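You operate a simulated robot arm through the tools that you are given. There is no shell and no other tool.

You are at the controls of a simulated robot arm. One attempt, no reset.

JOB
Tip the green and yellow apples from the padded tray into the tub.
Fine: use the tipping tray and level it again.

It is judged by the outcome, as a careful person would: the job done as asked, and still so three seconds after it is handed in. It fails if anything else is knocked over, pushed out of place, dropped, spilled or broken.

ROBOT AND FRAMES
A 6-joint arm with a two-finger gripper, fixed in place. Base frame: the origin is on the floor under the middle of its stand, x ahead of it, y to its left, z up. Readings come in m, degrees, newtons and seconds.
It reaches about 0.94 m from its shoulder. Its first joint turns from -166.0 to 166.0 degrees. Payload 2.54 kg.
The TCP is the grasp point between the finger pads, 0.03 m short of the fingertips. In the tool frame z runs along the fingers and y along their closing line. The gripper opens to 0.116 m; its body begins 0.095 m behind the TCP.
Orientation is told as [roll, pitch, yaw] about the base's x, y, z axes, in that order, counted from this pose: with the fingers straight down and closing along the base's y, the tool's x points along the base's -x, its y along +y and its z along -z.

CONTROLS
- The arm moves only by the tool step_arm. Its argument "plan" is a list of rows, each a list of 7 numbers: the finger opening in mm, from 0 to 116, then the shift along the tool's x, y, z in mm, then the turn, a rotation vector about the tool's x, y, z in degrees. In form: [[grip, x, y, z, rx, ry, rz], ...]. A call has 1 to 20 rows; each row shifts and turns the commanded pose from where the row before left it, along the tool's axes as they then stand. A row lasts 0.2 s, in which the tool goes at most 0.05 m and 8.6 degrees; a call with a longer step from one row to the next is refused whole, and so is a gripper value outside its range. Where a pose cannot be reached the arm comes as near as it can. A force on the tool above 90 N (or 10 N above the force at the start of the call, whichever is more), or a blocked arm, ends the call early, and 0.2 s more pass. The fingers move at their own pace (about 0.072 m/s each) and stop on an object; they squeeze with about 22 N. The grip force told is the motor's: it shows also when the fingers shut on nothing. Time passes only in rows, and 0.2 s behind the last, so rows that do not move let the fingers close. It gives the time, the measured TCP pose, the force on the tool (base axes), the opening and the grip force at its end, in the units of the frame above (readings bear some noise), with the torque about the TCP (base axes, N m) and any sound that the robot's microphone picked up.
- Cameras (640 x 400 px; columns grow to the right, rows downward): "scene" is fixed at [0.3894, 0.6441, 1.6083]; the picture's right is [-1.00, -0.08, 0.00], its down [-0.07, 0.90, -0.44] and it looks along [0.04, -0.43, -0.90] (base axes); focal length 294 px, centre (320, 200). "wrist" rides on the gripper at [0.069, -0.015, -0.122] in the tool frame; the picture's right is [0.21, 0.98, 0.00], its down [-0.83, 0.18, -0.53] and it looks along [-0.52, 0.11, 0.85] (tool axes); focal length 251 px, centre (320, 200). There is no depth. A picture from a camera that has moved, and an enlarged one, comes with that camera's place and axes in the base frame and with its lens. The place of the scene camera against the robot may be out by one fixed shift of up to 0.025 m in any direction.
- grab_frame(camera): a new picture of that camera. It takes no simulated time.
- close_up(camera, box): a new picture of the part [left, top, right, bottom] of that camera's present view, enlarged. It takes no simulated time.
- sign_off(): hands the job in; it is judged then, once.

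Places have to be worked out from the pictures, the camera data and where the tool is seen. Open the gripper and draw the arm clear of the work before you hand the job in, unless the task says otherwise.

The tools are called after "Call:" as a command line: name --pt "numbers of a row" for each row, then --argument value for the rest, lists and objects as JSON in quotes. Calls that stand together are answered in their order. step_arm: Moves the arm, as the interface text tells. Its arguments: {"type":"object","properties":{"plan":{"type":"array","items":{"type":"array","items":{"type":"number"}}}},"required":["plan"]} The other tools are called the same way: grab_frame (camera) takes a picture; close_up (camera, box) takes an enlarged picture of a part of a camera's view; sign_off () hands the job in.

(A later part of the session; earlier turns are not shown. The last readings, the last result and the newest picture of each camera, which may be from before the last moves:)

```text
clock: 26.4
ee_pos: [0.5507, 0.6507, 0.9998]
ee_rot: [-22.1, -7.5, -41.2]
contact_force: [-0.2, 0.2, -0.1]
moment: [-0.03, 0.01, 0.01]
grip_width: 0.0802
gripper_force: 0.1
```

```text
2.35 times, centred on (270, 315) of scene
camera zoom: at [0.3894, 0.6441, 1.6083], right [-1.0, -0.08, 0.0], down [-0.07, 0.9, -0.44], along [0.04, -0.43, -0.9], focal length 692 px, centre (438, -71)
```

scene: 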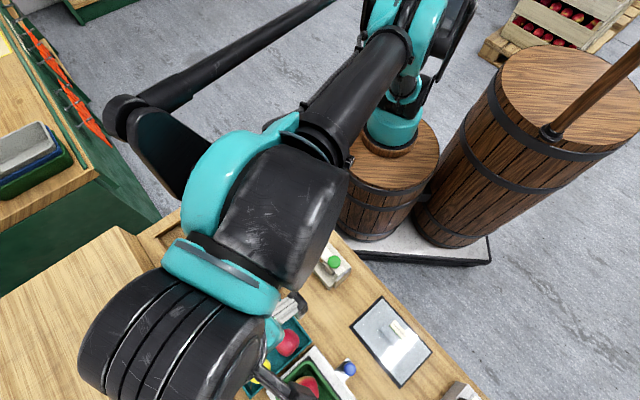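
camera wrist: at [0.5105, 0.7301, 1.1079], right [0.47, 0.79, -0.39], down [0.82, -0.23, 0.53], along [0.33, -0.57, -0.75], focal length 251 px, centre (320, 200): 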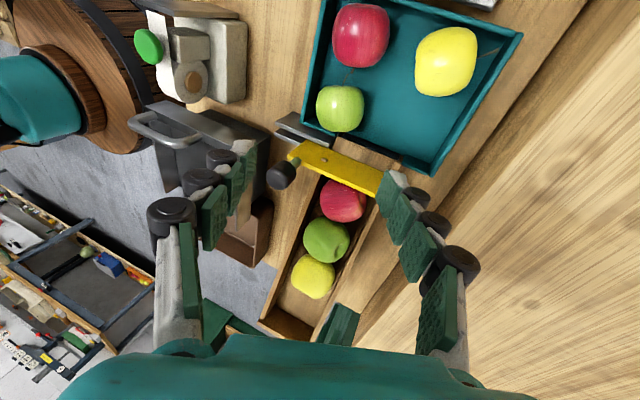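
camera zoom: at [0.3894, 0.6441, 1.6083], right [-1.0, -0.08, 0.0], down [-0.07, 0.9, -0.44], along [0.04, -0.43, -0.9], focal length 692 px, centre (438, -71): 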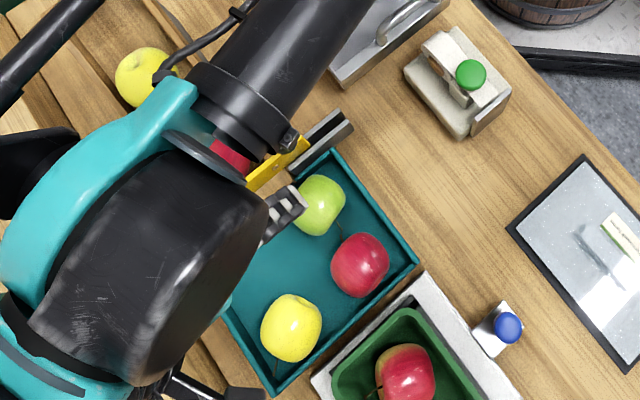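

The pose is as intended and the apple appears where predicted. I shift the small lateral offset and advance 127 mm along the tool axis, leaving the last 40 mm for a check.

Call:
step_arm --pt "80 5 10 10 0 0 0" --pt "80 4 10.5 17 0 0 0" --pt "80 0 0 25 0 0 0" --pt "80 0 0 25 0 0 0" --pt "80 0 0 25 0 0 0" --pt "80 0 0 25 0 0 0" --pt "80 0 0 0 0 0 0"

Call:
grab_frame --camera "wrist"

Call:
close_up --camera "wrist" --box '[220, 60, 420, 230]'

```text
clock: 28.0
ee_pos: [0.5367, 0.625, 0.8734]
ee_rot: [-22.2, -7.4, -41.2]
contact_force: [0.1, 0.1, 0.0]
moment: [-0.03, -0.03, 0.01]
grip_width: 0.0801
gripper_force: 0.1
```

```text
taken
camera wrist: at [0.4968, 0.7036, 0.9817], right [0.47, 0.79, -0.39], down [0.82, -0.23, 0.53], along [0.33, -0.57, -0.75], focal length 251 px, centre (320, 200)
```

wrist: 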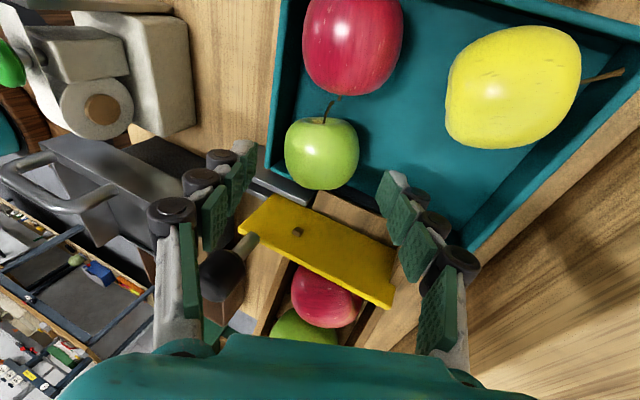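

```text
2.35 times, centred on (320, 145) of wrist
camera zoom: at [0.4968, 0.7036, 0.9817], right [0.47, 0.79, -0.39], down [0.82, -0.23, 0.53], along [0.33, -0.57, -0.75], focal length 592 px, centre (320, 329)
```

zoom: 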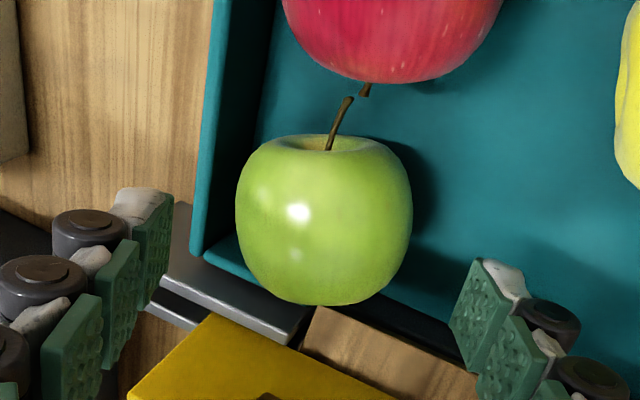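

Apple centre is within 2 mm of the expected line. I make that small correction, advance the last 40 mm, and look before closing.

Call:
step_arm --pt "80 -1.2 1 14 0 0 0" --pt "80 -1.2 1 14 0 0 0" --pt "80 0 0 12 0 0 0" --pt "80 0 0 0 0 0 0"

Call:
close_up --camera "wrist" --box '[220, 60, 420, 230]'

```text
clock: 29.0
ee_pos: [0.5368, 0.6102, 0.8356]
ee_rot: [-22.2, -7.4, -41.2]
contact_force: [0.1, 0.7, 0.8]
moment: [-0.01, 0.01, -0.01]
grip_width: 0.0798
gripper_force: 0.1
```

```text
2.35 times, centred on (320, 145) of wrist
camera zoom: at [0.4952, 0.6895, 0.9442], right [0.47, 0.79, -0.39], down [0.82, -0.23, 0.53], along [0.33, -0.57, -0.75], focal length 592 px, centre (320, 329)
```

zoom: 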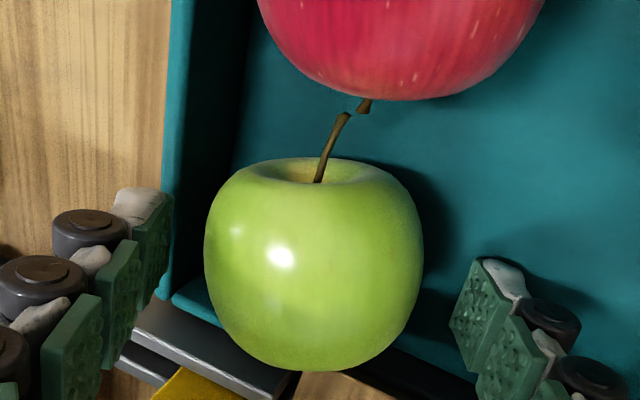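

No contact so far and the apple sits midway between the pads. I close the fingers.

Call:
step_arm --pt "70 0 0 0 0 0 0" --pt "60 0 0 0 0 0 0" --pt "48 0 0 0 0 0 0" --pt "40 0 0 0 0 0 0" --pt "40 0 0 0 0 0 0"

Call:
close_up --camera "wrist" --box '[220, 60, 420, 230]'

```text
clock: 30.2
ee_pos: [0.5361, 0.6108, 0.8358]
ee_rot: [-22.1, -7.4, -41.2]
contact_force: [-1.2, 1.9, 8.3]
moment: [-0.03, 0.14, -0.03]
grip_width: 0.054
gripper_force: 21.6
```

```text
2.35 times, centred on (320, 145) of wrist
camera zoom: at [0.495, 0.6894, 0.9447], right [0.47, 0.79, -0.39], down [0.82, -0.23, 0.53], along [0.33, -0.57, -0.75], focal length 592 px, centre (320, 329)
```

zoom: 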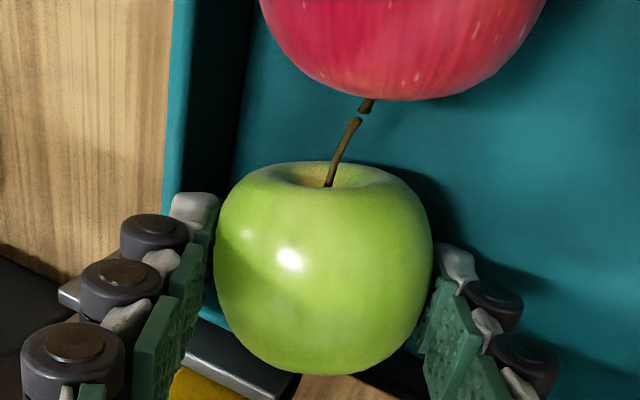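

The grip closed at 54 mm with 21.6 N: the apple is held. I lift straight up (base z) slowly.

Call:
step_arm --pt "40 -1.3 -3.7 -9.2 0 0 0" --pt "40 -2.6 -7.4 -18.4 0 0 0" --pt "40 -2.6 -7.4 -18.4 0 0 0" --pt "40 -2.6 -7.4 -18.4 0 0 0" --pt "40 -2.6 -7.4 -18.4 0 0 0" --pt "40 0 0 0 0 0 0"

Call:
grab_frame --camera "wrist"

```text
clock: 31.6
ee_pos: [0.533, 0.609, 0.9262]
ee_rot: [-22.2, -7.4, -41.1]
contact_force: [-0.5, -0.1, -1.4]
moment: [-0.01, 0.0, 0.01]
grip_width: 0.04
gripper_force: 0.0
```

```text
taken
camera wrist: at [0.4923, 0.6884, 1.0345], right [0.47, 0.79, -0.39], down [0.82, -0.23, 0.53], along [0.33, -0.57, -0.75], focal length 251 px, centre (320, 200)
```

wrist: 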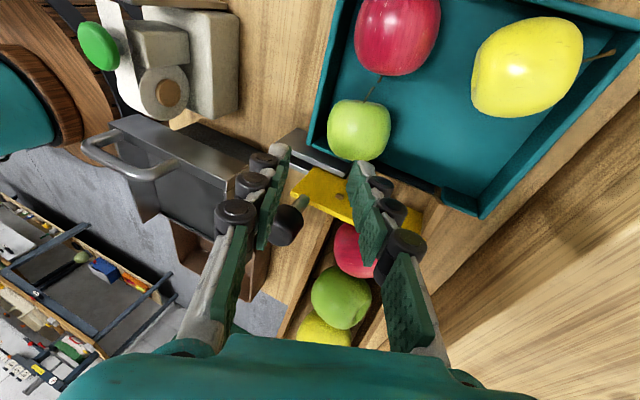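

The apple slipped out while lifting (width went to 40 mm, no force); it is still in its place in the tray. I look at the fingers at this 40 mm opening to learn where the pads really end.

Call:
close_up --camera "wrist" --box '[220, 110, 420, 270]'

Call:
close_up --camera "wrist" --box '[300, 60, 460, 200]'

Call:
close_up --camera "scene" --box '[200, 250, 340, 370]'

```text
2.50 times, centred on (320, 190) of wrist
camera zoom: at [0.4923, 0.6884, 1.0345], right [0.47, 0.79, -0.39], down [0.82, -0.23, 0.53], along [0.33, -0.57, -0.75], focal length 629 px, centre (320, 225)
```

zoom: 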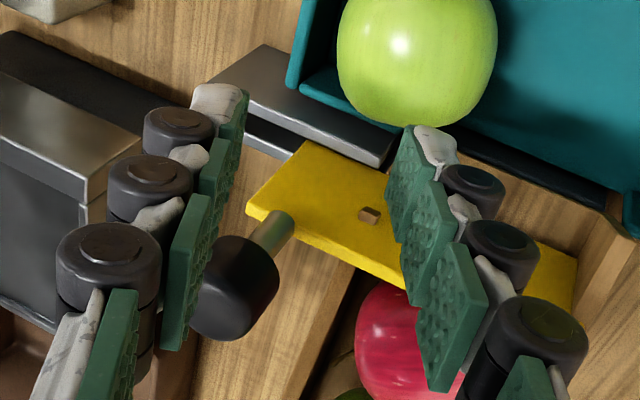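

```text
2.86 times, centred on (380, 130) of wrist
camera zoom: at [0.4923, 0.6884, 1.0345], right [0.47, 0.79, -0.39], down [0.82, -0.23, 0.53], along [0.33, -0.57, -0.75], focal length 718 px, centre (149, 400)
```

zoom: 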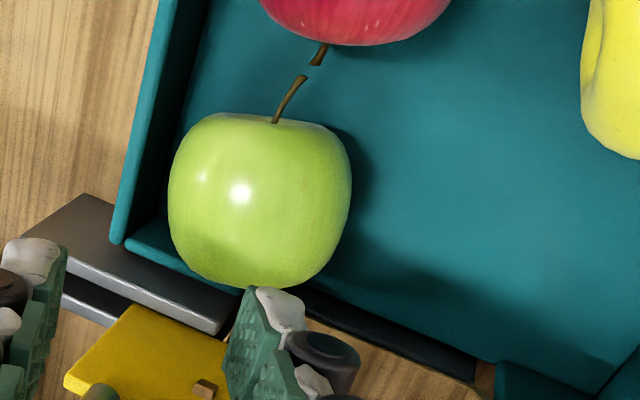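

```text
3.33 times, centred on (270, 310) of scene
camera zoom: at [0.3894, 0.6441, 1.6083], right [-1.0, -0.08, 0.0], down [-0.07, 0.9, -0.44], along [0.04, -0.43, -0.9], focal length 980 px, centre (487, -167)
```

zoom: 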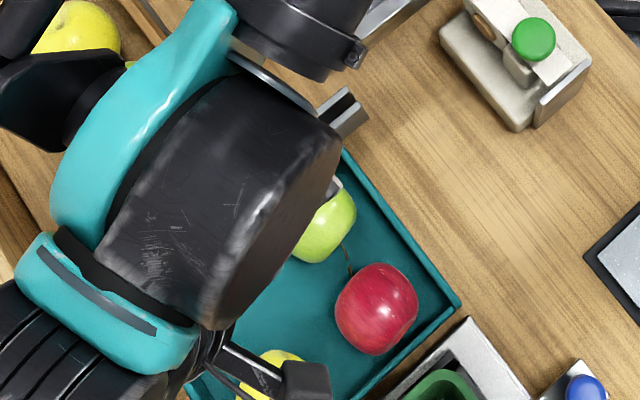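

The tips end about 28 mm beyond the TCP when closed, so that pinch held only near the tips and slid off. New plan: pinch the green apple lightly the same way and slide it ~20 mm away from the wall on the tray floor, then regrasp it vertically and deep. First I reopen and return to the pinch pose.

Call:
step_arm --pt "80 0 0 -5 0 0 0" --pt "80 4 12 9 0 0 0" --pt "80 4 11 9 0 0 0" --pt "80 3 11 9 0 0 0" --pt "80 0 0 20 0 0 0" --pt "80 0 0 20 0 0 0" --pt "80 0 0 12 0 0 0" --pt "80 0 0 0 0 0 0"

Call:
close_up --camera "wrist" --box '[220, 60, 420, 230]'

```text
clock: 33.4
ee_pos: [0.5381, 0.6138, 0.8436]
ee_rot: [-22.3, -7.3, -41.2]
contact_force: [-0.5, 1.3, -0.1]
moment: [0.02, 0.0, 0.0]
grip_width: 0.0803
gripper_force: 0.0
```

```text
2.35 times, centred on (320, 145) of wrist
camera zoom: at [0.4972, 0.6918, 0.9524], right [0.47, 0.79, -0.39], down [0.82, -0.23, 0.53], along [0.33, -0.57, -0.75], focal length 592 px, centre (320, 329)
```

zoom: 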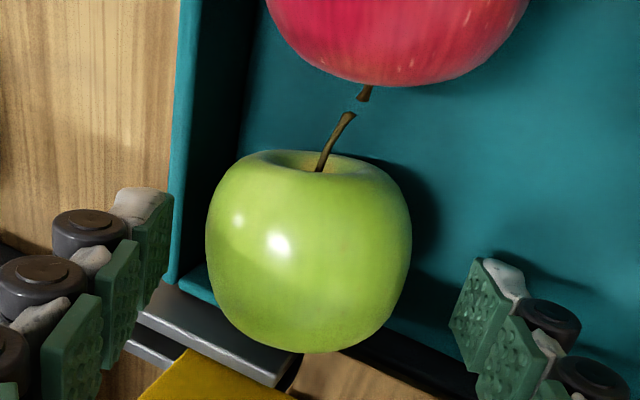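

I advance 8 mm, close just to a loose cage (58 mm), and slide the apple 20 mm toward the tray centre (+e2) in small steps.

Call:
step_arm --pt "80 0 1 8 0 0 0" --pt "68 0 0 0 0 0 0" --pt "58 0 0 0 0 0 0" --pt "58 0 0 0 0 0 0" --pt "58 -0.3 4.6 -1.8 0 0 0" --pt "58 -0.3 4.6 -1.8 0 0 0" --pt "58 -0.3 4.6 -1.8 0 0 0" --pt "58 -0.3 4.6 -1.8 0 0 0" --pt "58 0 0 0 0 0 0"

Call:
close_up --camera "wrist" --box '[220, 60, 420, 230]'

```text
clock: 35.4
ee_pos: [0.5512, 0.6243, 0.8369]
ee_rot: [-22.0, -7.4, -41.2]
contact_force: [-0.8, 0.7, -0.2]
moment: [0.01, 0.01, 0.0]
grip_width: 0.0579
gripper_force: 0.2
```

```text
2.35 times, centred on (320, 145) of wrist
camera zoom: at [0.5102, 0.7031, 0.9449], right [0.47, 0.79, -0.39], down [0.82, -0.23, 0.53], along [0.33, -0.57, -0.75], focal length 592 px, centre (320, 329)
```

zoom: 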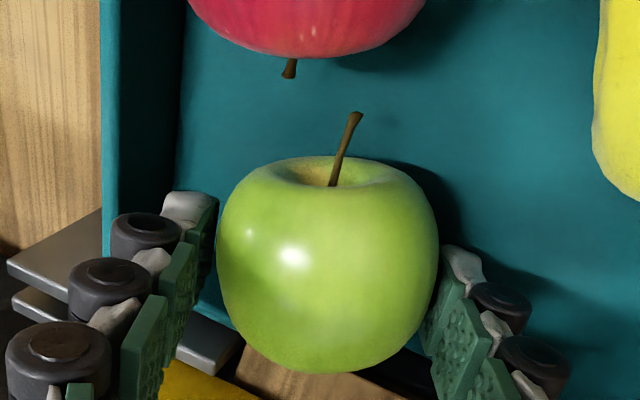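

The apple slid neatly away from the wall; its centre is now about (0.548, 0.621). I open, back off, level the tool to vertical (yaw −44°) and centre above it.

Call:
step_arm --pt "80 0 0 0 0 0 0" --pt "82 0 0 -15 0 0 0" --pt "82 0 0 -30 0 0 0" --pt "82 0 0 -30 0 0 0" --pt "82 0 0 0 0 8 0" --pt "82 0 0 0 -7.4 0 0" --pt "82 0 0 0 -7.3 0 0" --pt "82 0 0 0 -7.3 0 0" --pt "82 -5 -16 0 0 0 0" --pt "82 -5 -16 0 0 0 0" --pt "82 0 0 0 0 0 0"

Call:
grab_frame --camera "wrist"

Call:
close_up --camera "wrist" --box '[220, 60, 420, 230]'

```text
clock: 37.8
ee_pos: [0.5451, 0.624, 0.9042]
ee_rot: [0.1, 0.0, -44.2]
contact_force: [1.0, 0.3, 0.5]
moment: [0.03, -0.02, 0.01]
grip_width: 0.0819
gripper_force: 0.1
```

```text
taken
camera wrist: at [0.4869, 0.6602, 1.0257], right [0.53, 0.85, 0.0], down [0.72, -0.45, 0.53], along [0.45, -0.28, -0.85], focal length 251 px, centre (320, 200)
```

wrist: 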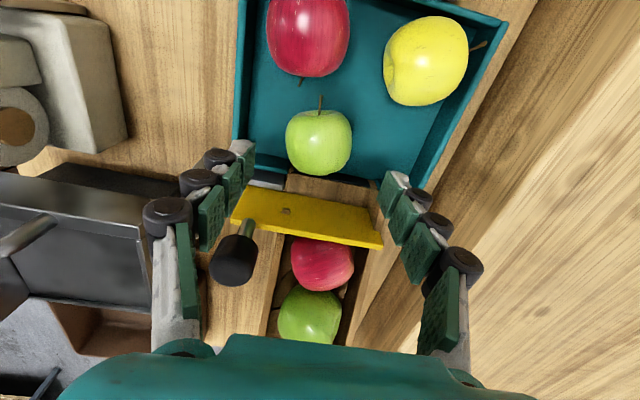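

```text
2.35 times, centred on (320, 145) of wrist
camera zoom: at [0.4869, 0.6602, 1.0257], right [0.53, 0.85, 0.0], down [0.72, -0.45, 0.53], along [0.45, -0.28, -0.85], focal length 592 px, centre (320, 329)
```

zoom: 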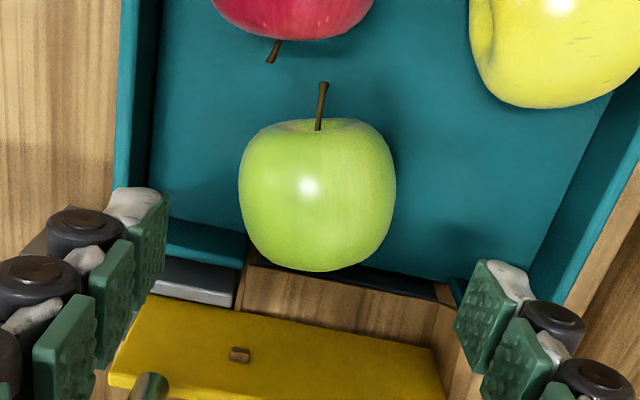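

The apple is well placed now, with room on both sides. I add an 8° lean away from the knob, correct a few mm and descend 60 mm, then check.

Call:
step_arm --pt "82 0 0 0 0 -8 0" --pt "82 8 -1 10 0 0 0" --pt "82 0 0 20 0 0 0" --pt "82 0 0 20 0 0 0" --pt "82 0 0 12 0 0 0" --pt "82 0 0 0 0 0 0"

Call:
grab_frame --camera "wrist"

Call:
close_up --camera "wrist" --box '[220, 60, 420, 230]'

```text
clock: 39.2
ee_pos: [0.5455, 0.6224, 0.8431]
ee_rot: [0.0, -7.9, -44.3]
contact_force: [-0.9, 0.9, -0.3]
moment: [0.02, 0.01, -0.01]
grip_width: 0.0822
gripper_force: 0.0
```

```text
taken
camera wrist: at [0.4753, 0.67, 0.9527], right [0.53, 0.85, -0.03], down [0.66, -0.39, 0.64], along [0.53, -0.36, -0.76], focal length 251 px, centre (320, 200)
```

wrist: 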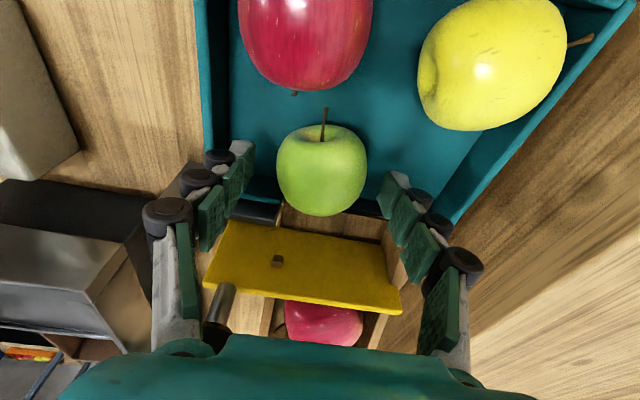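

```text
2.35 times, centred on (320, 145) of wrist
camera zoom: at [0.4753, 0.67, 0.9527], right [0.53, 0.85, -0.03], down [0.66, -0.39, 0.64], along [0.53, -0.36, -0.76], focal length 592 px, centre (320, 329)
```

zoom: 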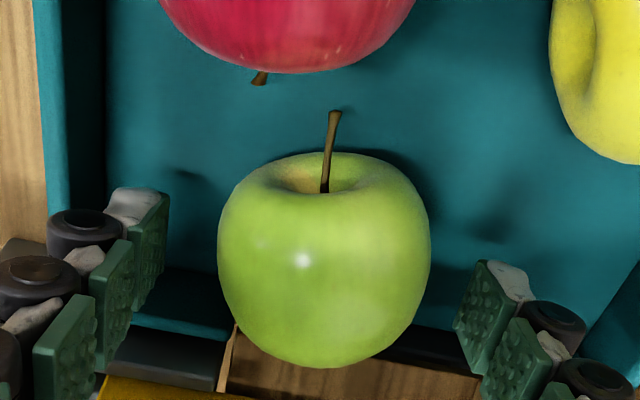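

Everything is centred (apple at tool offset ≈ 2, 0 mm). I descend the last 17 mm and close deep around the equator.

Call:
step_arm --pt "82 1 0 9 0 0 0" --pt "82 1 0 8 0 0 0" --pt "82 0 0 0 0 0 0" --pt "70 0 0 0 0 0 0" --pt "58 0 0 0 0 0 0" --pt "46 0 0 0 0 0 0" --pt "40 0 0 0 0 0 0" --pt "40 0 0 0 0 0 0"

Call:
close_up --camera "wrist" --box '[220, 60, 420, 230]'

```text
clock: 41.0
ee_pos: [0.5472, 0.6211, 0.824]
ee_rot: [0.0, -7.9, -44.2]
contact_force: [0.0, -0.5, 1.9]
moment: [-0.02, 0.0, -0.02]
grip_width: 0.0546
gripper_force: 21.8
```

```text
2.35 times, centred on (320, 145) of wrist
camera zoom: at [0.4766, 0.669, 0.9354], right [0.53, 0.85, -0.03], down [0.66, -0.39, 0.64], along [0.53, -0.36, -0.76], focal length 592 px, centre (320, 329)
```

zoom: 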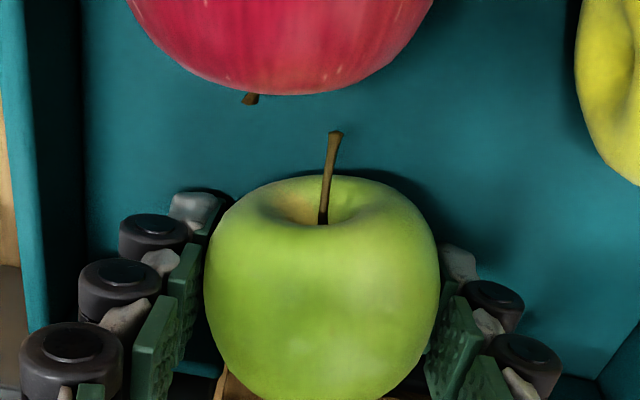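

Grip is 54.6 mm at 21.8 N with the pads around the equator. I lift 30 mm straight up and check that the apple comes along.

Call:
step_arm --pt "40 -0.7 0 -5 0 0 0" --pt "40 -1.4 0 -10 0 0 0" --pt "40 -2.1 0 -15 0 0 0" --pt "40 0 0 0 0 0 0"

Call:
grab_frame --camera "wrist"

```text
clock: 42.0
ee_pos: [0.5462, 0.6233, 0.8547]
ee_rot: [-0.1, -8.1, -44.2]
contact_force: [-0.9, -0.1, -1.3]
moment: [-0.01, 0.02, 0.01]
grip_width: 0.0546
gripper_force: 22.0
```

```text
taken
camera wrist: at [0.4765, 0.6703, 0.9657], right [0.53, 0.85, -0.03], down [0.66, -0.39, 0.64], along [0.53, -0.36, -0.76], focal length 251 px, centre (320, 200)
```

wrist: 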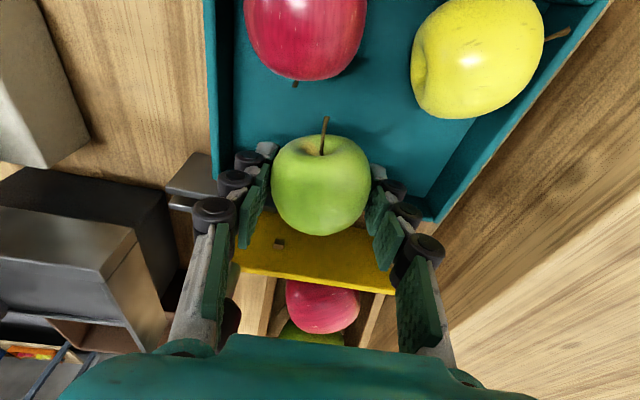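

The apple is held and clear of the tray. I raise it to z ≈ 1.03, level the tool and carry it over to above the grey tipping tray.

Call:
step_arm --pt "40 -4 0 -29 0 0 0" --pt "40 -4.9 0 -34.7 0 0 0" --pt "40 -4.9 0 -34.7 0 0 0" --pt "40 -4.9 0 -34.7 0 0 0" --pt "40 -4.9 0 -34.7 0 0 0" --pt "40 0 0 0 0 8 0" --pt "40 -20 -20 0 0 0 0" --pt "40 -30 -32 0 0 0 0" --pt "40 -30 -32 0 0 0 0" --pt "40 -30 -32 0 0 0 0" --pt "40 -30 -32 0 0 0 0" --pt "40 -25 -30 0 0 0 0" --pt "40 -15 -15 0 0 0 0" --pt "40 0 0 0 0 0 0"

Call:
grab_frame --camera "wrist"

Call:
close_up --camera "scene" --box '[180, 140, 380, 290]'

```text
clock: 45.0
ee_pos: [0.5415, 0.3589, 1.0266]
ee_rot: [0.0, 0.1, -44.2]
contact_force: [0.2, -0.2, 0.2]
moment: [0.0, 0.0, 0.01]
grip_width: 0.0543
gripper_force: 21.9
```

```text
taken
camera wrist: at [0.4834, 0.3955, 1.1479], right [0.53, 0.85, 0.0], down [0.72, -0.45, 0.53], along [0.45, -0.28, -0.85], focal length 251 px, centre (320, 200)
```

wrist: 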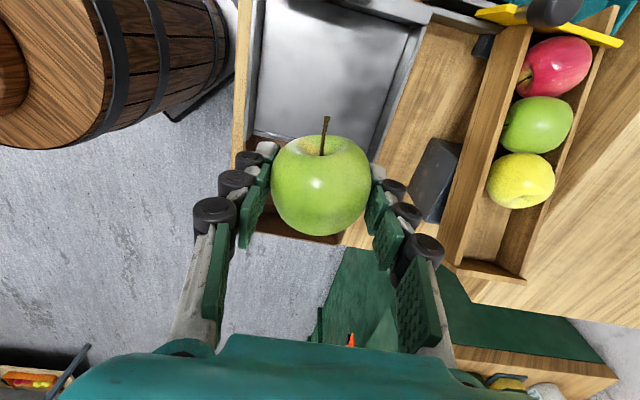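

```text
2.67 times, centred on (280, 215) of scene
camera zoom: at [0.3894, 0.6441, 1.6083], right [-1.0, -0.08, 0.0], down [-0.07, 0.9, -0.44], along [0.04, -0.43, -0.9], focal length 784 px, centre (427, 160)
```

zoom: 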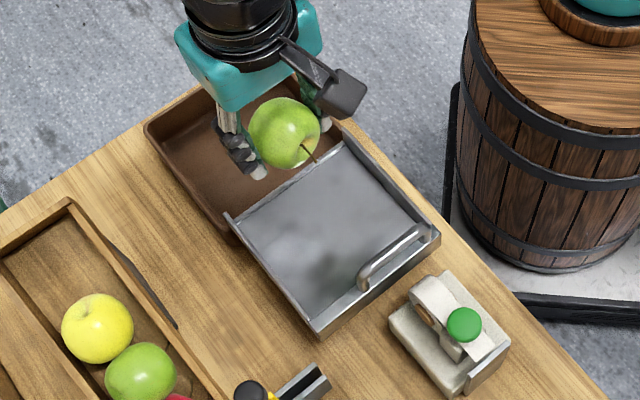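

I zoom to fix the tray's lip and walls from here and work out its floor height.

Call:
close_up --camera "wrist" --box '[220, 0, 460, 180]'

Call:
close_up --camera "wrist" --box '[220, 90, 320, 180]'

Call:
close_up --camera "wrist" --box '[340, 90, 440, 180]'

```text
2.22 times, centred on (340, 90) of wrist
camera zoom: at [0.4834, 0.3955, 1.1479], right [0.53, 0.85, 0.0], down [0.72, -0.45, 0.53], along [0.45, -0.28, -0.85], focal length 559 px, centre (276, 444)
```

zoom: 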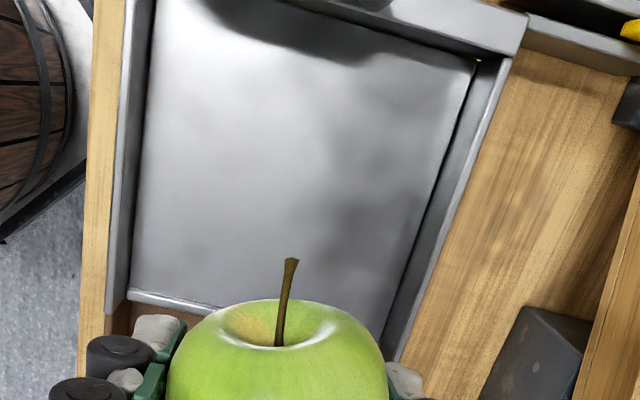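

```text
4.44 times, centred on (270, 135) of wrist
camera zoom: at [0.4834, 0.3955, 1.1479], right [0.53, 0.85, 0.0], down [0.72, -0.45, 0.53], along [0.45, -0.28, -0.85], focal length 1118 px, centre (542, 489)
```

zoom: 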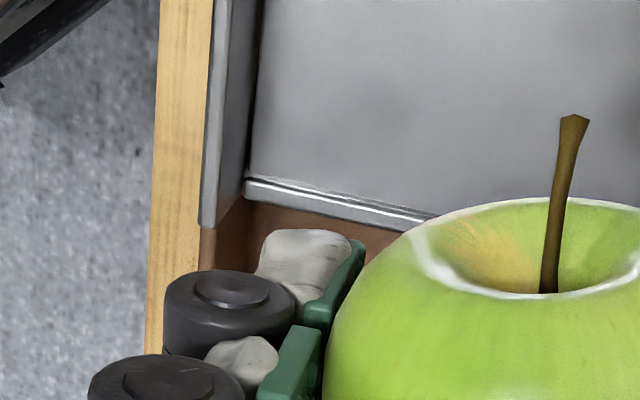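

```text
4.44 times, centred on (390, 135) of wrist
camera zoom: at [0.4834, 0.3955, 1.1479], right [0.53, 0.85, 0.0], down [0.72, -0.45, 0.53], along [0.45, -0.28, -0.85], focal length 1118 px, centre (9, 489)
```

zoom: 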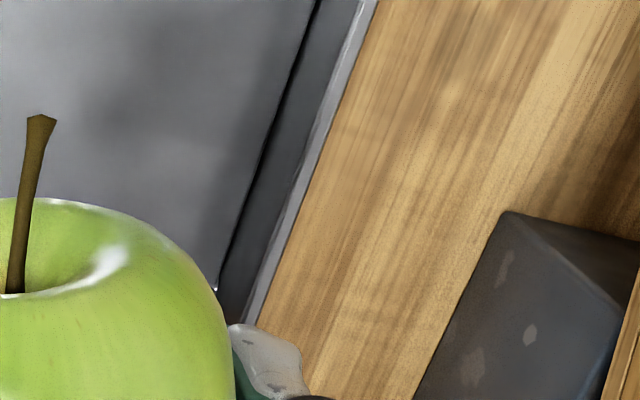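

Tray floor comes out at z ≈ 0.851, wall tops at 0.88, interior about 135 × 139 mm. I'll set the green apple near the handle end (≈100 mm from the lip): shift 65 mm toward the handle and go down most of the way.

Call:
step_arm --pt "40 33 -1 0 0 0 0" --pt "40 32 -2 0 0 0 0" --pt "40 0 0 30 0 0 0" --pt "40 0 0 35 0 0 0" --pt "40 0 0 35 0 0 0" --pt "40 0 0 0 0 0 0"

Call:
grab_frame --camera "wrist"

Call:
close_up --camera "scene" --box '[210, 160, 350, 270]'

```text
clock: 46.4
ee_pos: [0.4942, 0.3997, 0.926]
ee_rot: [0.0, 0.0, -44.1]
contact_force: [-0.1, 0.0, -0.9]
moment: [-0.01, 0.02, 0.01]
grip_width: 0.0543
gripper_force: 22.0
```

```text
taken
camera wrist: at [0.4346, 0.4358, 1.0477], right [0.53, 0.85, 0.0], down [0.72, -0.45, 0.53], along [0.45, -0.28, -0.85], focal length 251 px, centre (320, 200)
```

wrist: 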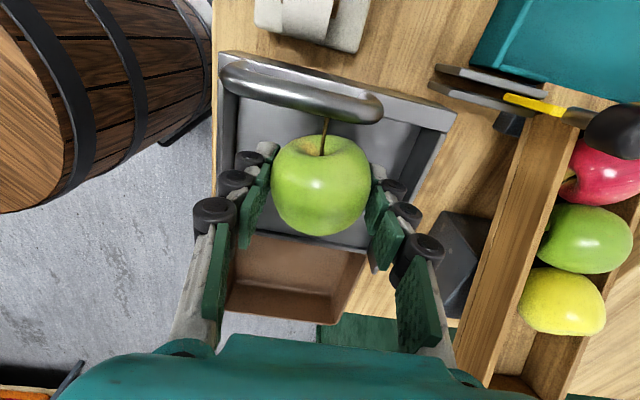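

```text
3.64 times, centred on (280, 215) of scene
camera zoom: at [0.3894, 0.6441, 1.6083], right [-1.0, -0.08, 0.0], down [-0.07, 0.9, -0.44], along [0.04, -0.43, -0.9], focal length 1070 px, centre (466, 146)
```

zoom: 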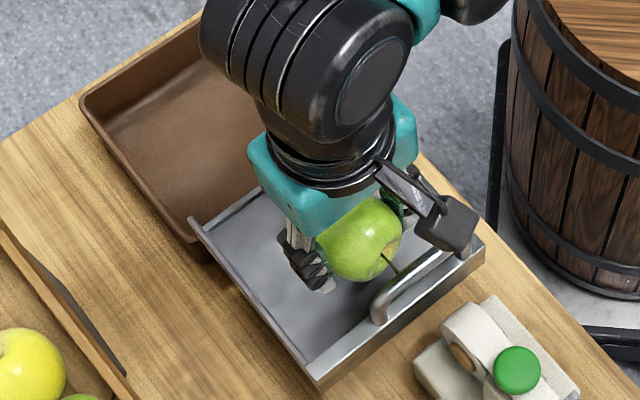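

Clear of the handle. I lower the apple 30 mm, then creep in 3 mm steps while watching the contact force.

Call:
step_arm --pt "40 0 0 10 0 0 0" --pt "40 0 0 10 0 0 0" --pt "40 0 0 8 0 0 0" --pt "40 0 0 4 0 0 0" --pt "40 0 0 3 0 0 0" --pt "40 0 0 2 0 0 0" --pt "40 0 0 0 0 0 0"

Call:
close_up --camera "wrist" --box '[200, 40, 460, 260]'

```text
clock: 48.0
ee_pos: [0.493, 0.4008, 0.8886]
ee_rot: [-0.1, 0.0, -44.1]
contact_force: [0.4, 0.0, -1.7]
moment: [-0.04, -0.02, -0.02]
grip_width: 0.0541
gripper_force: 22.2
```

```text
1.82 times, centred on (330, 150) of wrist
camera zoom: at [0.4339, 0.4371, 1.0098], right [0.53, 0.85, 0.0], down [0.72, -0.45, 0.53], along [0.45, -0.28, -0.85], focal length 457 px, centre (302, 291)
```

zoom: 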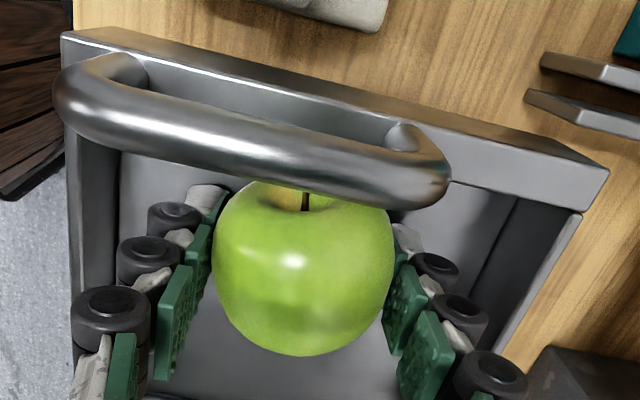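

No contact yet at TCP z 0.889. I continue in small 1.5 mm steps.

Call:
step_arm --pt "40 0 0 1.5 0 0 0" --pt "40 0 0 1.5 0 0 0" --pt "40 0 0 0 0 0 0"

Call:
step_arm --pt "40 0 0 1.5 0 0 0" --pt "40 0 0 1.5 0 0 0" --pt "40 0 0 0 0 0 0"

```text
clock: 48.8
ee_pos: [0.4919, 0.4009, 0.8852]
ee_rot: [0.1, 0.0, -44.2]
contact_force: [2.4, 3.2, 6.5]
moment: [0.1, -0.02, -0.01]
grip_width: 0.0538
gripper_force: 21.6
```

```text
clock: 49.6
ee_pos: [0.4921, 0.4002, 0.8826]
ee_rot: [0.0, 0.0, -44.2]
contact_force: [1.5, -1.7, 10.3]
moment: [-0.07, -0.03, 0.03]
grip_width: 0.0541
gripper_force: 22.1
```

The apple rests on the floor (10 N). I back up 1.5 mm to relieve it, open gently to 74 mm and rise straight up.

Call:
step_arm --pt "40 0 0 -1.5 0 0 0" --pt "56 0 0 0 0 0 0" --pt "60 0 0 0 0 0 0" --pt "66 0 0 0 0 0 0" --pt "74 0 0 0 0 0 0" --pt "74 0 0 0 0 0 0" --pt "74 0 0 -10 0 0 0" --pt "74 0 0 -20 0 0 0" --pt "74 0 0 -30 0 0 0" --pt "74 0 0 -40 0 0 0" --pt "74 0 0 -30 0 0 0" --pt "74 0 0 0 0 0 0"

Call:
grab_frame --camera "wrist"

Call:
close_up --camera "scene" --box '[180, 140, 380, 290]'

```text
clock: 52.2
ee_pos: [0.4925, 0.4005, 1.0136]
ee_rot: [0.0, -0.1, -44.2]
contact_force: [1.2, -0.1, 1.3]
moment: [-0.02, 0.01, -0.02]
grip_width: 0.0738
gripper_force: 0.1
```

```text
taken
camera wrist: at [0.4338, 0.4378, 1.1345], right [0.53, 0.85, 0.0], down [0.72, -0.45, 0.53], along [0.45, -0.28, -0.85], focal length 251 px, centre (320, 200)
```

wrist: 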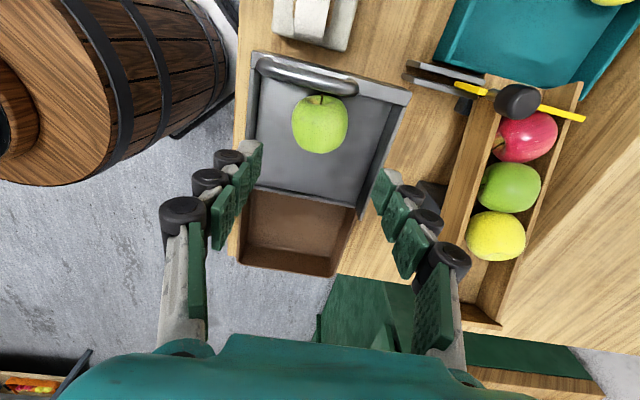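

```text
2.67 times, centred on (280, 215) of scene
camera zoom: at [0.3894, 0.6441, 1.6083], right [-1.0, -0.08, 0.0], down [-0.07, 0.9, -0.44], along [0.04, -0.43, -0.9], focal length 784 px, centre (427, 160)
```

zoom: 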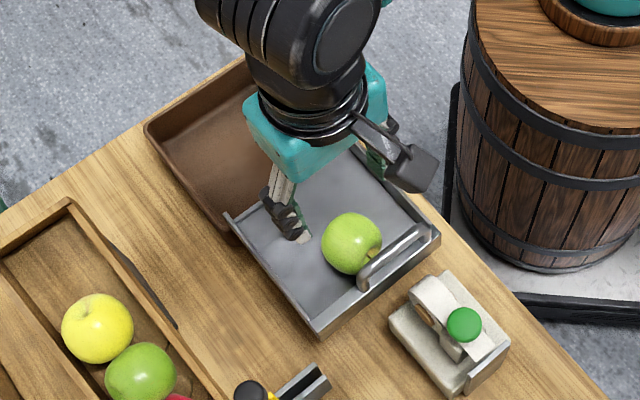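

The green apple rests stably in the grey tray near the handle. Next the yellow apple, which sits close to the far corner: I'll use the same slide-then-grasp method with yaw 0 and the closing line tilted so the corner-side finger rides above the rim. I move above it and orient.

Call:
step_arm --pt "82 25 36 0 0 0 0" --pt "82 25 36 0 0 0 0" --pt "82 25 36 0 0 0 0" --pt "82 25 36 0 0 0 0" --pt "82 25 36 0 0 0 0" --pt "82 24 37 0 0 0 0" --pt "82 0 0 0 0 0 -7.4" --pt "82 0 0 0 0 0 -7.4" --pt "82 0 0 0 0 0 -7.4" --pt "82 0 0 0 0 0 -7.4" --pt "82 0 0 0 0 0 -7.3" --pt "82 0 0 0 0 0 -7.3" --pt "82 0 0 0 -7.4 0 0" --pt "82 0 0 0 -7.3 0 0" --pt "82 0 0 0 -7.3 0 0" --pt "82 0 0 0 0 0 0"

Call:
grab_frame --camera "wrist"

Call:
close_up --camera "wrist" --box '[220, 60, 420, 230]'

```text
clock: 55.6
ee_pos: [0.538, 0.6601, 1.0144]
ee_rot: [22.1, -0.1, 0.0]
contact_force: [0.4, 0.1, -0.2]
moment: [0.01, 0.02, 0.01]
grip_width: 0.0823
gripper_force: 0.0
```

```text
taken
camera wrist: at [0.4697, 0.5993, 1.1207], right [-0.21, 0.91, 0.37], down [0.83, -0.03, 0.56], along [0.52, 0.42, -0.74], focal length 251 px, centre (320, 200)
```

wrist: 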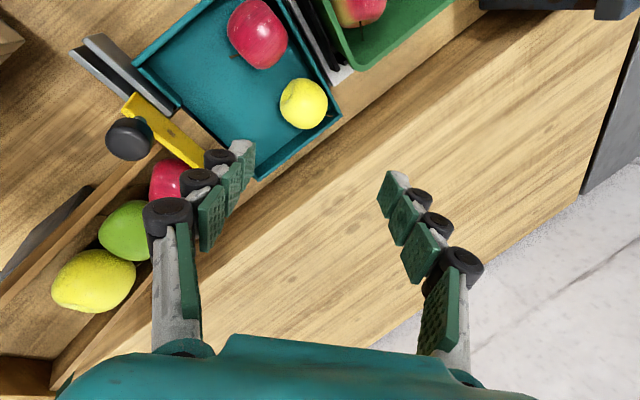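

```text
2.35 times, centred on (320, 145) of wrist
camera zoom: at [0.4697, 0.5993, 1.1207], right [-0.21, 0.91, 0.37], down [0.83, -0.03, 0.56], along [0.52, 0.42, -0.74], focal length 592 px, centre (320, 329)
```

zoom: 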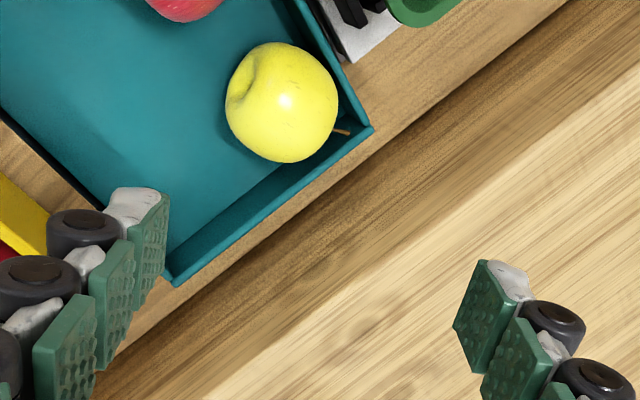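

Yellow apple centre is at about (0.5355, 0.714, 0.82), stem pointing toward the far corner. I rotate 10° more about the vertical to keep the finger off the stem and approach to 60 mm short of the pinch pose.

Call:
step_arm --pt "82 0 0 0 0 1.88 -4.63" --pt "82 0 0 0 0 1.88 -4.63" --pt "82 -1.7 -6 30 0 0 0" --pt "82 -1.7 -6 31 0 0 0" --pt "82 -1.7 -6 31 0 0 0" --pt "82 -1.8 -6 30 0 0 0" --pt "82 0 0 0 0 0 0"

Call:
grab_frame --camera "wrist"

Call:
close_up --camera "wrist" --box '[220, 60, 420, 230]'

```text
clock: 57.2
ee_pos: [0.5423, 0.6822, 0.8893]
ee_rot: [22.0, 0.1, 10.0]
contact_force: [-0.5, 0.1, -0.3]
moment: [-0.02, 0.01, 0.01]
grip_width: 0.0819
gripper_force: 0.1
```

```text
taken
camera wrist: at [0.4858, 0.6112, 0.9971], right [-0.37, 0.85, 0.37], down [0.82, 0.11, 0.56], along [0.44, 0.51, -0.74], focal length 251 px, centre (320, 200)
```

wrist: 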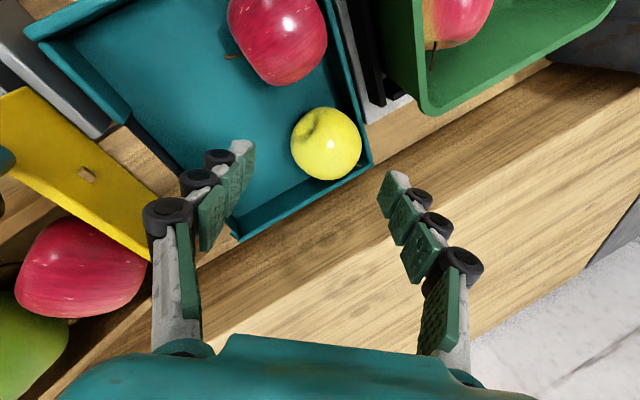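

```text
2.35 times, centred on (320, 145) of wrist
camera zoom: at [0.4858, 0.6112, 0.9971], right [-0.37, 0.85, 0.37], down [0.82, 0.11, 0.56], along [0.44, 0.51, -0.74], focal length 592 px, centre (320, 329)
```

zoom: 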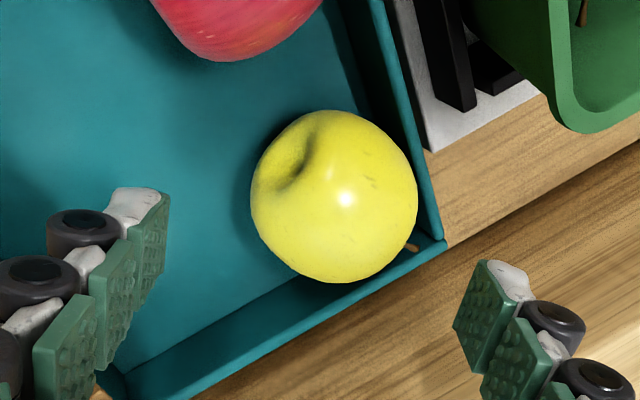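

The yellow apple is where expected (tool offset 1.6, 4 mm). I correct that and advance to the pinch pose at 82 mm opening, then look.

Call:
step_arm --pt "82 1 2 10 0 0 0" --pt "82 0.6 2 16 0 0 0" --pt "82 0 0 16 0 0 0" --pt "82 0 0 14 0 0 0" --pt "82 0 0 0 0 0 0"

Call:
close_up --camera "wrist" --box '[200, 60, 440, 240]'

```text
clock: 58.4
ee_pos: [0.5353, 0.7083, 0.8397]
ee_rot: [22.0, 0.0, 9.9]
contact_force: [-0.8, -0.9, -0.4]
moment: [0.0, -0.01, -0.01]
grip_width: 0.0819
gripper_force: 0.1
```

```text
2.22 times, centred on (320, 150) of wrist
camera zoom: at [0.4778, 0.6372, 0.9468], right [-0.37, 0.85, 0.37], down [0.82, 0.11, 0.56], along [0.44, 0.51, -0.74], focal length 559 px, centre (320, 311)
```

zoom: 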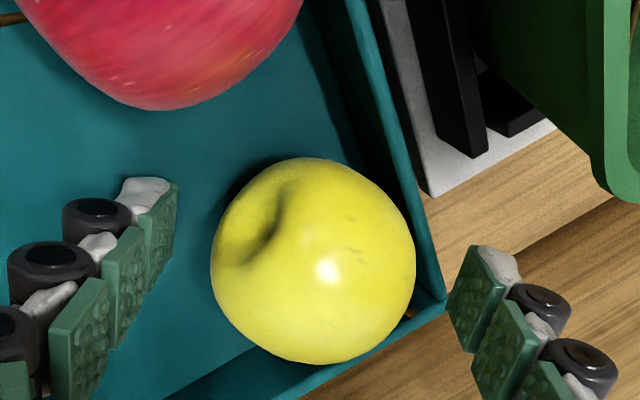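

Centred. I close to a loose cage of 60 mm and check for forces before sliding.

Call:
step_arm --pt "72 0 0 0 0 0 0" --pt "64 0 0 0 0 0 0" --pt "60 0 0 0 0 0 0" --pt "60 0 0 0 0 0 0"

Call:
close_up --camera "wrist" --box '[200, 60, 440, 240]'

```text
clock: 59.4
ee_pos: [0.5342, 0.7095, 0.8393]
ee_rot: [22.0, 0.0, 10.0]
contact_force: [-0.3, 0.2, -0.2]
moment: [-0.02, -0.01, 0.0]
grip_width: 0.0598
gripper_force: 0.0
```

```text
2.22 times, centred on (320, 150) of wrist
camera zoom: at [0.4778, 0.6372, 0.9469], right [-0.37, 0.85, 0.37], down [0.82, 0.11, 0.56], along [0.44, 0.51, -0.74], focal length 559 px, centre (320, 311)
```

zoom: 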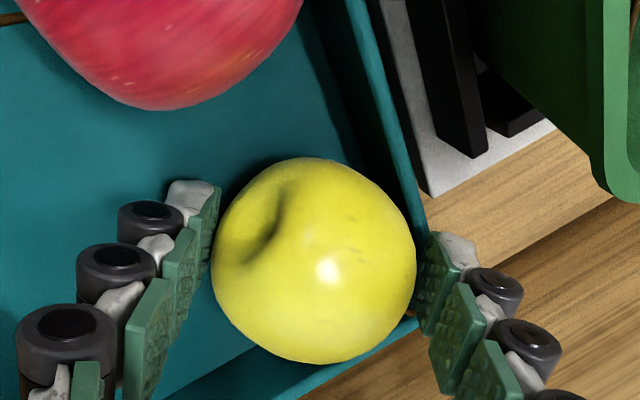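

No contact forces. I slide the apple 24 mm toward −y, into the tray's open middle.

Call:
step_arm --pt "60 0.87 -4.56 -1.85 0 0 0" --pt "60 0.87 -4.56 -1.85 0 0 0" --pt "60 0.87 -4.56 -1.85 0 0 0" --pt "60 0.87 -4.56 -1.85 0 0 0" --pt "60 0.87 -4.56 -1.85 0 0 0" --pt "60 0 0 0 0 0 0"

Call:
close_up --camera "wrist" --box '[200, 60, 440, 240]'

```text
clock: 60.8
ee_pos: [0.5334, 0.6819, 0.8406]
ee_rot: [22.0, 0.0, 10.1]
contact_force: [0.2, 1.8, 2.1]
moment: [0.06, 0.03, 0.0]
grip_width: 0.0611
gripper_force: 0.9
```

```text
2.22 times, centred on (320, 150) of wrist
camera zoom: at [0.4779, 0.611, 0.9481], right [-0.37, 0.85, 0.37], down [0.82, 0.11, 0.56], along [0.44, 0.51, -0.74], focal length 559 px, centre (320, 311)
```

zoom: 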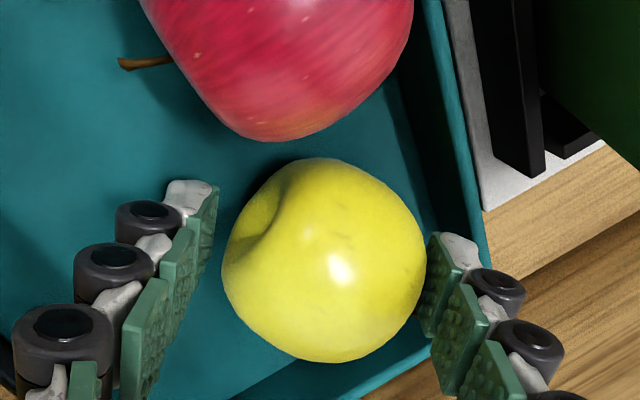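

The yellow apple is now at about (0.536, 0.692), with ~20 mm to the walls. I open, back off, bring the tool vertical at yaw 0 and centre above it.

Call:
step_arm --pt "70 0 0 0 0 0 0" --pt "80 0 0 0 0 0 0" --pt "80 0 0 -20 0 0 0" --pt "80 0 0 -30 0 0 0" --pt "80 0 0 -20 0 0 0" --pt "80 0 0 0 7.4 0 0" --pt "80 0 0 0 7.3 0 0" --pt "80 0 0 0 7.3 0 0" --pt "78 0 0 0 0 0 5" --pt "76 0 0 0 0 0 5" --pt "76 1 17 0 0 0 0" --pt "76 0 18 0 0 0 0" --pt "76 0 0 0 0 0 0"

Call:
grab_frame --camera "wrist"

Call:
close_up --camera "wrist" --box '[200, 60, 440, 240]'

```text
clock: 63.6
ee_pos: [0.5379, 0.6926, 0.9053]
ee_rot: [0.0, 0.0, 0.0]
contact_force: [-0.7, -0.3, -0.8]
moment: [0.03, -0.02, 0.02]
grip_width: 0.0761
gripper_force: 0.2
```

```text
taken
camera wrist: at [0.4704, 0.6768, 1.0275], right [-0.21, 0.98, 0.0], down [0.83, 0.18, 0.53], along [0.52, 0.11, -0.85], focal length 251 px, centre (320, 200)
```

wrist: 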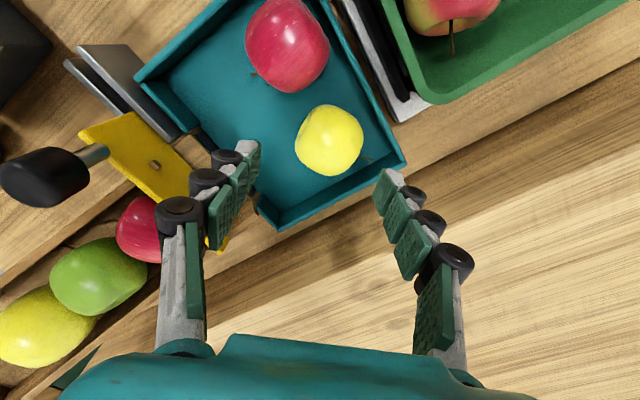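

```text
2.22 times, centred on (320, 150) of wrist
camera zoom: at [0.4704, 0.6768, 1.0275], right [-0.21, 0.98, 0.0], down [0.83, 0.18, 0.53], along [0.52, 0.11, -0.85], focal length 559 px, centre (320, 311)
```

zoom: 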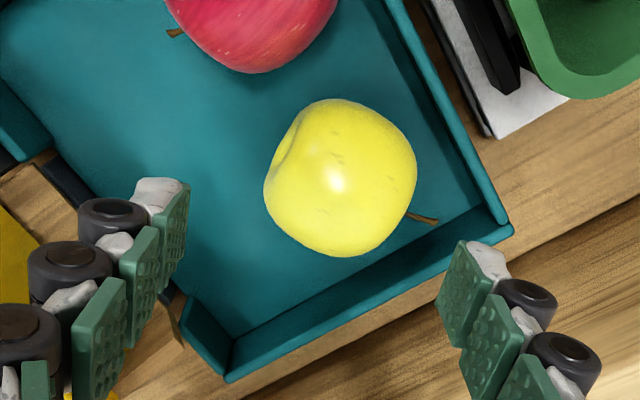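

The apple rolled back slightly (centre ≈ (0.537, 0.6985)) and its stem points at +y, right where a finger would go. Better: slide it along −e1 (toward the gate side) and grip along e1, away from the stem and the red apple. I rise, turn to yaw 46°, tilt, and approach.

Call:
step_arm --pt "80 0 0 -30 0 0 0" --pt "82 0 0 -30 0 0 0" --pt "82 0 0 0 0 0 -7.7" --pt "82 0 0 0 0 0 -7.7" --pt "82 0 0 0 0 0 -7.7" --pt "82 0 0 0 0 0 -7.7" --pt "82 0 0 0 0 0 -7.6" --pt "82 0 0 0 0 0 -7.6" --pt "82 0 0 0 -7.4 0 0" --pt "82 0 0 0 -7.3 0 0" --pt "82 0 0 0 -7.3 0 0" --pt "82 -2 -25 29 0 0 0" --pt "82 -2 -25 29 0 0 0" --pt "82 0 0 0 0 0 0"

Call:
grab_frame --camera "wrist"

Call:
close_up --camera "wrist" --box '[200, 60, 440, 240]'

```text
clock: 66.6
ee_pos: [0.5533, 0.6765, 0.8933]
ee_rot: [22.0, 0.0, 46.0]
contact_force: [0.4, -0.2, -0.6]
moment: [0.02, -0.02, 0.02]
grip_width: 0.0821
gripper_force: 0.0
```

```text
taken
camera wrist: at [0.5506, 0.585, 1.0017], right [-0.8, 0.47, 0.37], down [0.6, 0.57, 0.56], along [0.06, 0.67, -0.74], focal length 251 px, centre (320, 200)
```

wrist: 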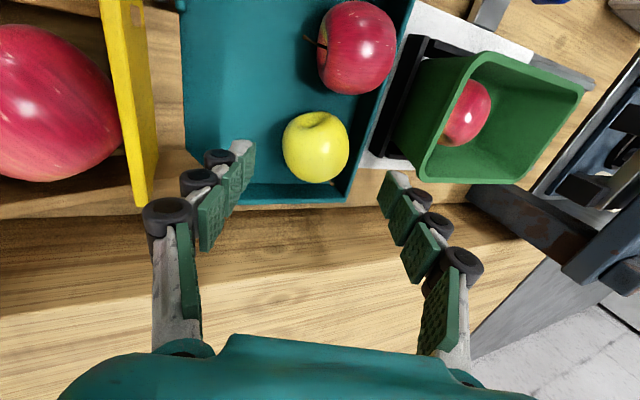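

```text
2.22 times, centred on (320, 150) of wrist
camera zoom: at [0.5506, 0.585, 1.0017], right [-0.8, 0.47, 0.37], down [0.6, 0.57, 0.56], along [0.06, 0.67, -0.74], focal length 559 px, centre (320, 311)
```

zoom: 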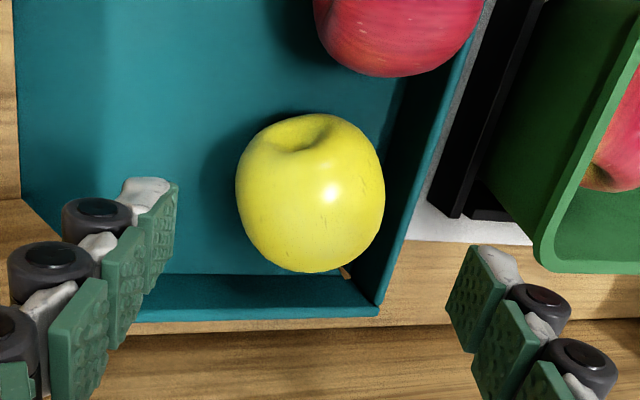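

Yellow centre reads (0.5395, 0.697). I correct (−3.7, −3.6 mm), advance 60 mm, cage it at 60 mm opening, then slide 26 mm along −e1.

Call:
step_arm --pt "82 -1.8 -1.8 10 0 0 0" --pt "82 -1.9 -1.8 18 0 0 0" --pt "82 0 0 18 0 0 0" --pt "82 0 0 14 0 0 0" --pt "72 0 0 0 0 0 0" --pt "64 0 0 0 0 0 0" --pt "60 0 0 0 0 0 0" --pt "60 0 0 0 0 0 0"

Call:
close_up --camera "wrist" --box '[200, 60, 440, 240]'

```text
clock: 68.4
ee_pos: [0.5451, 0.6959, 0.8388]
ee_rot: [22.1, -0.1, 46.1]
contact_force: [-0.3, -0.1, -0.2]
moment: [-0.02, -0.02, 0.0]
grip_width: 0.0599
gripper_force: 0.1
```

```text
2.22 times, centred on (320, 150) of wrist
camera zoom: at [0.5415, 0.6036, 0.946], right [-0.8, 0.47, 0.37], down [0.6, 0.57, 0.56], along [0.06, 0.67, -0.74], focal length 559 px, centre (320, 311)
```

zoom: 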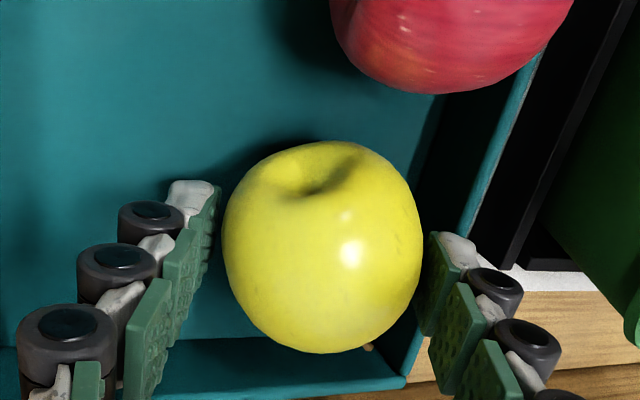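

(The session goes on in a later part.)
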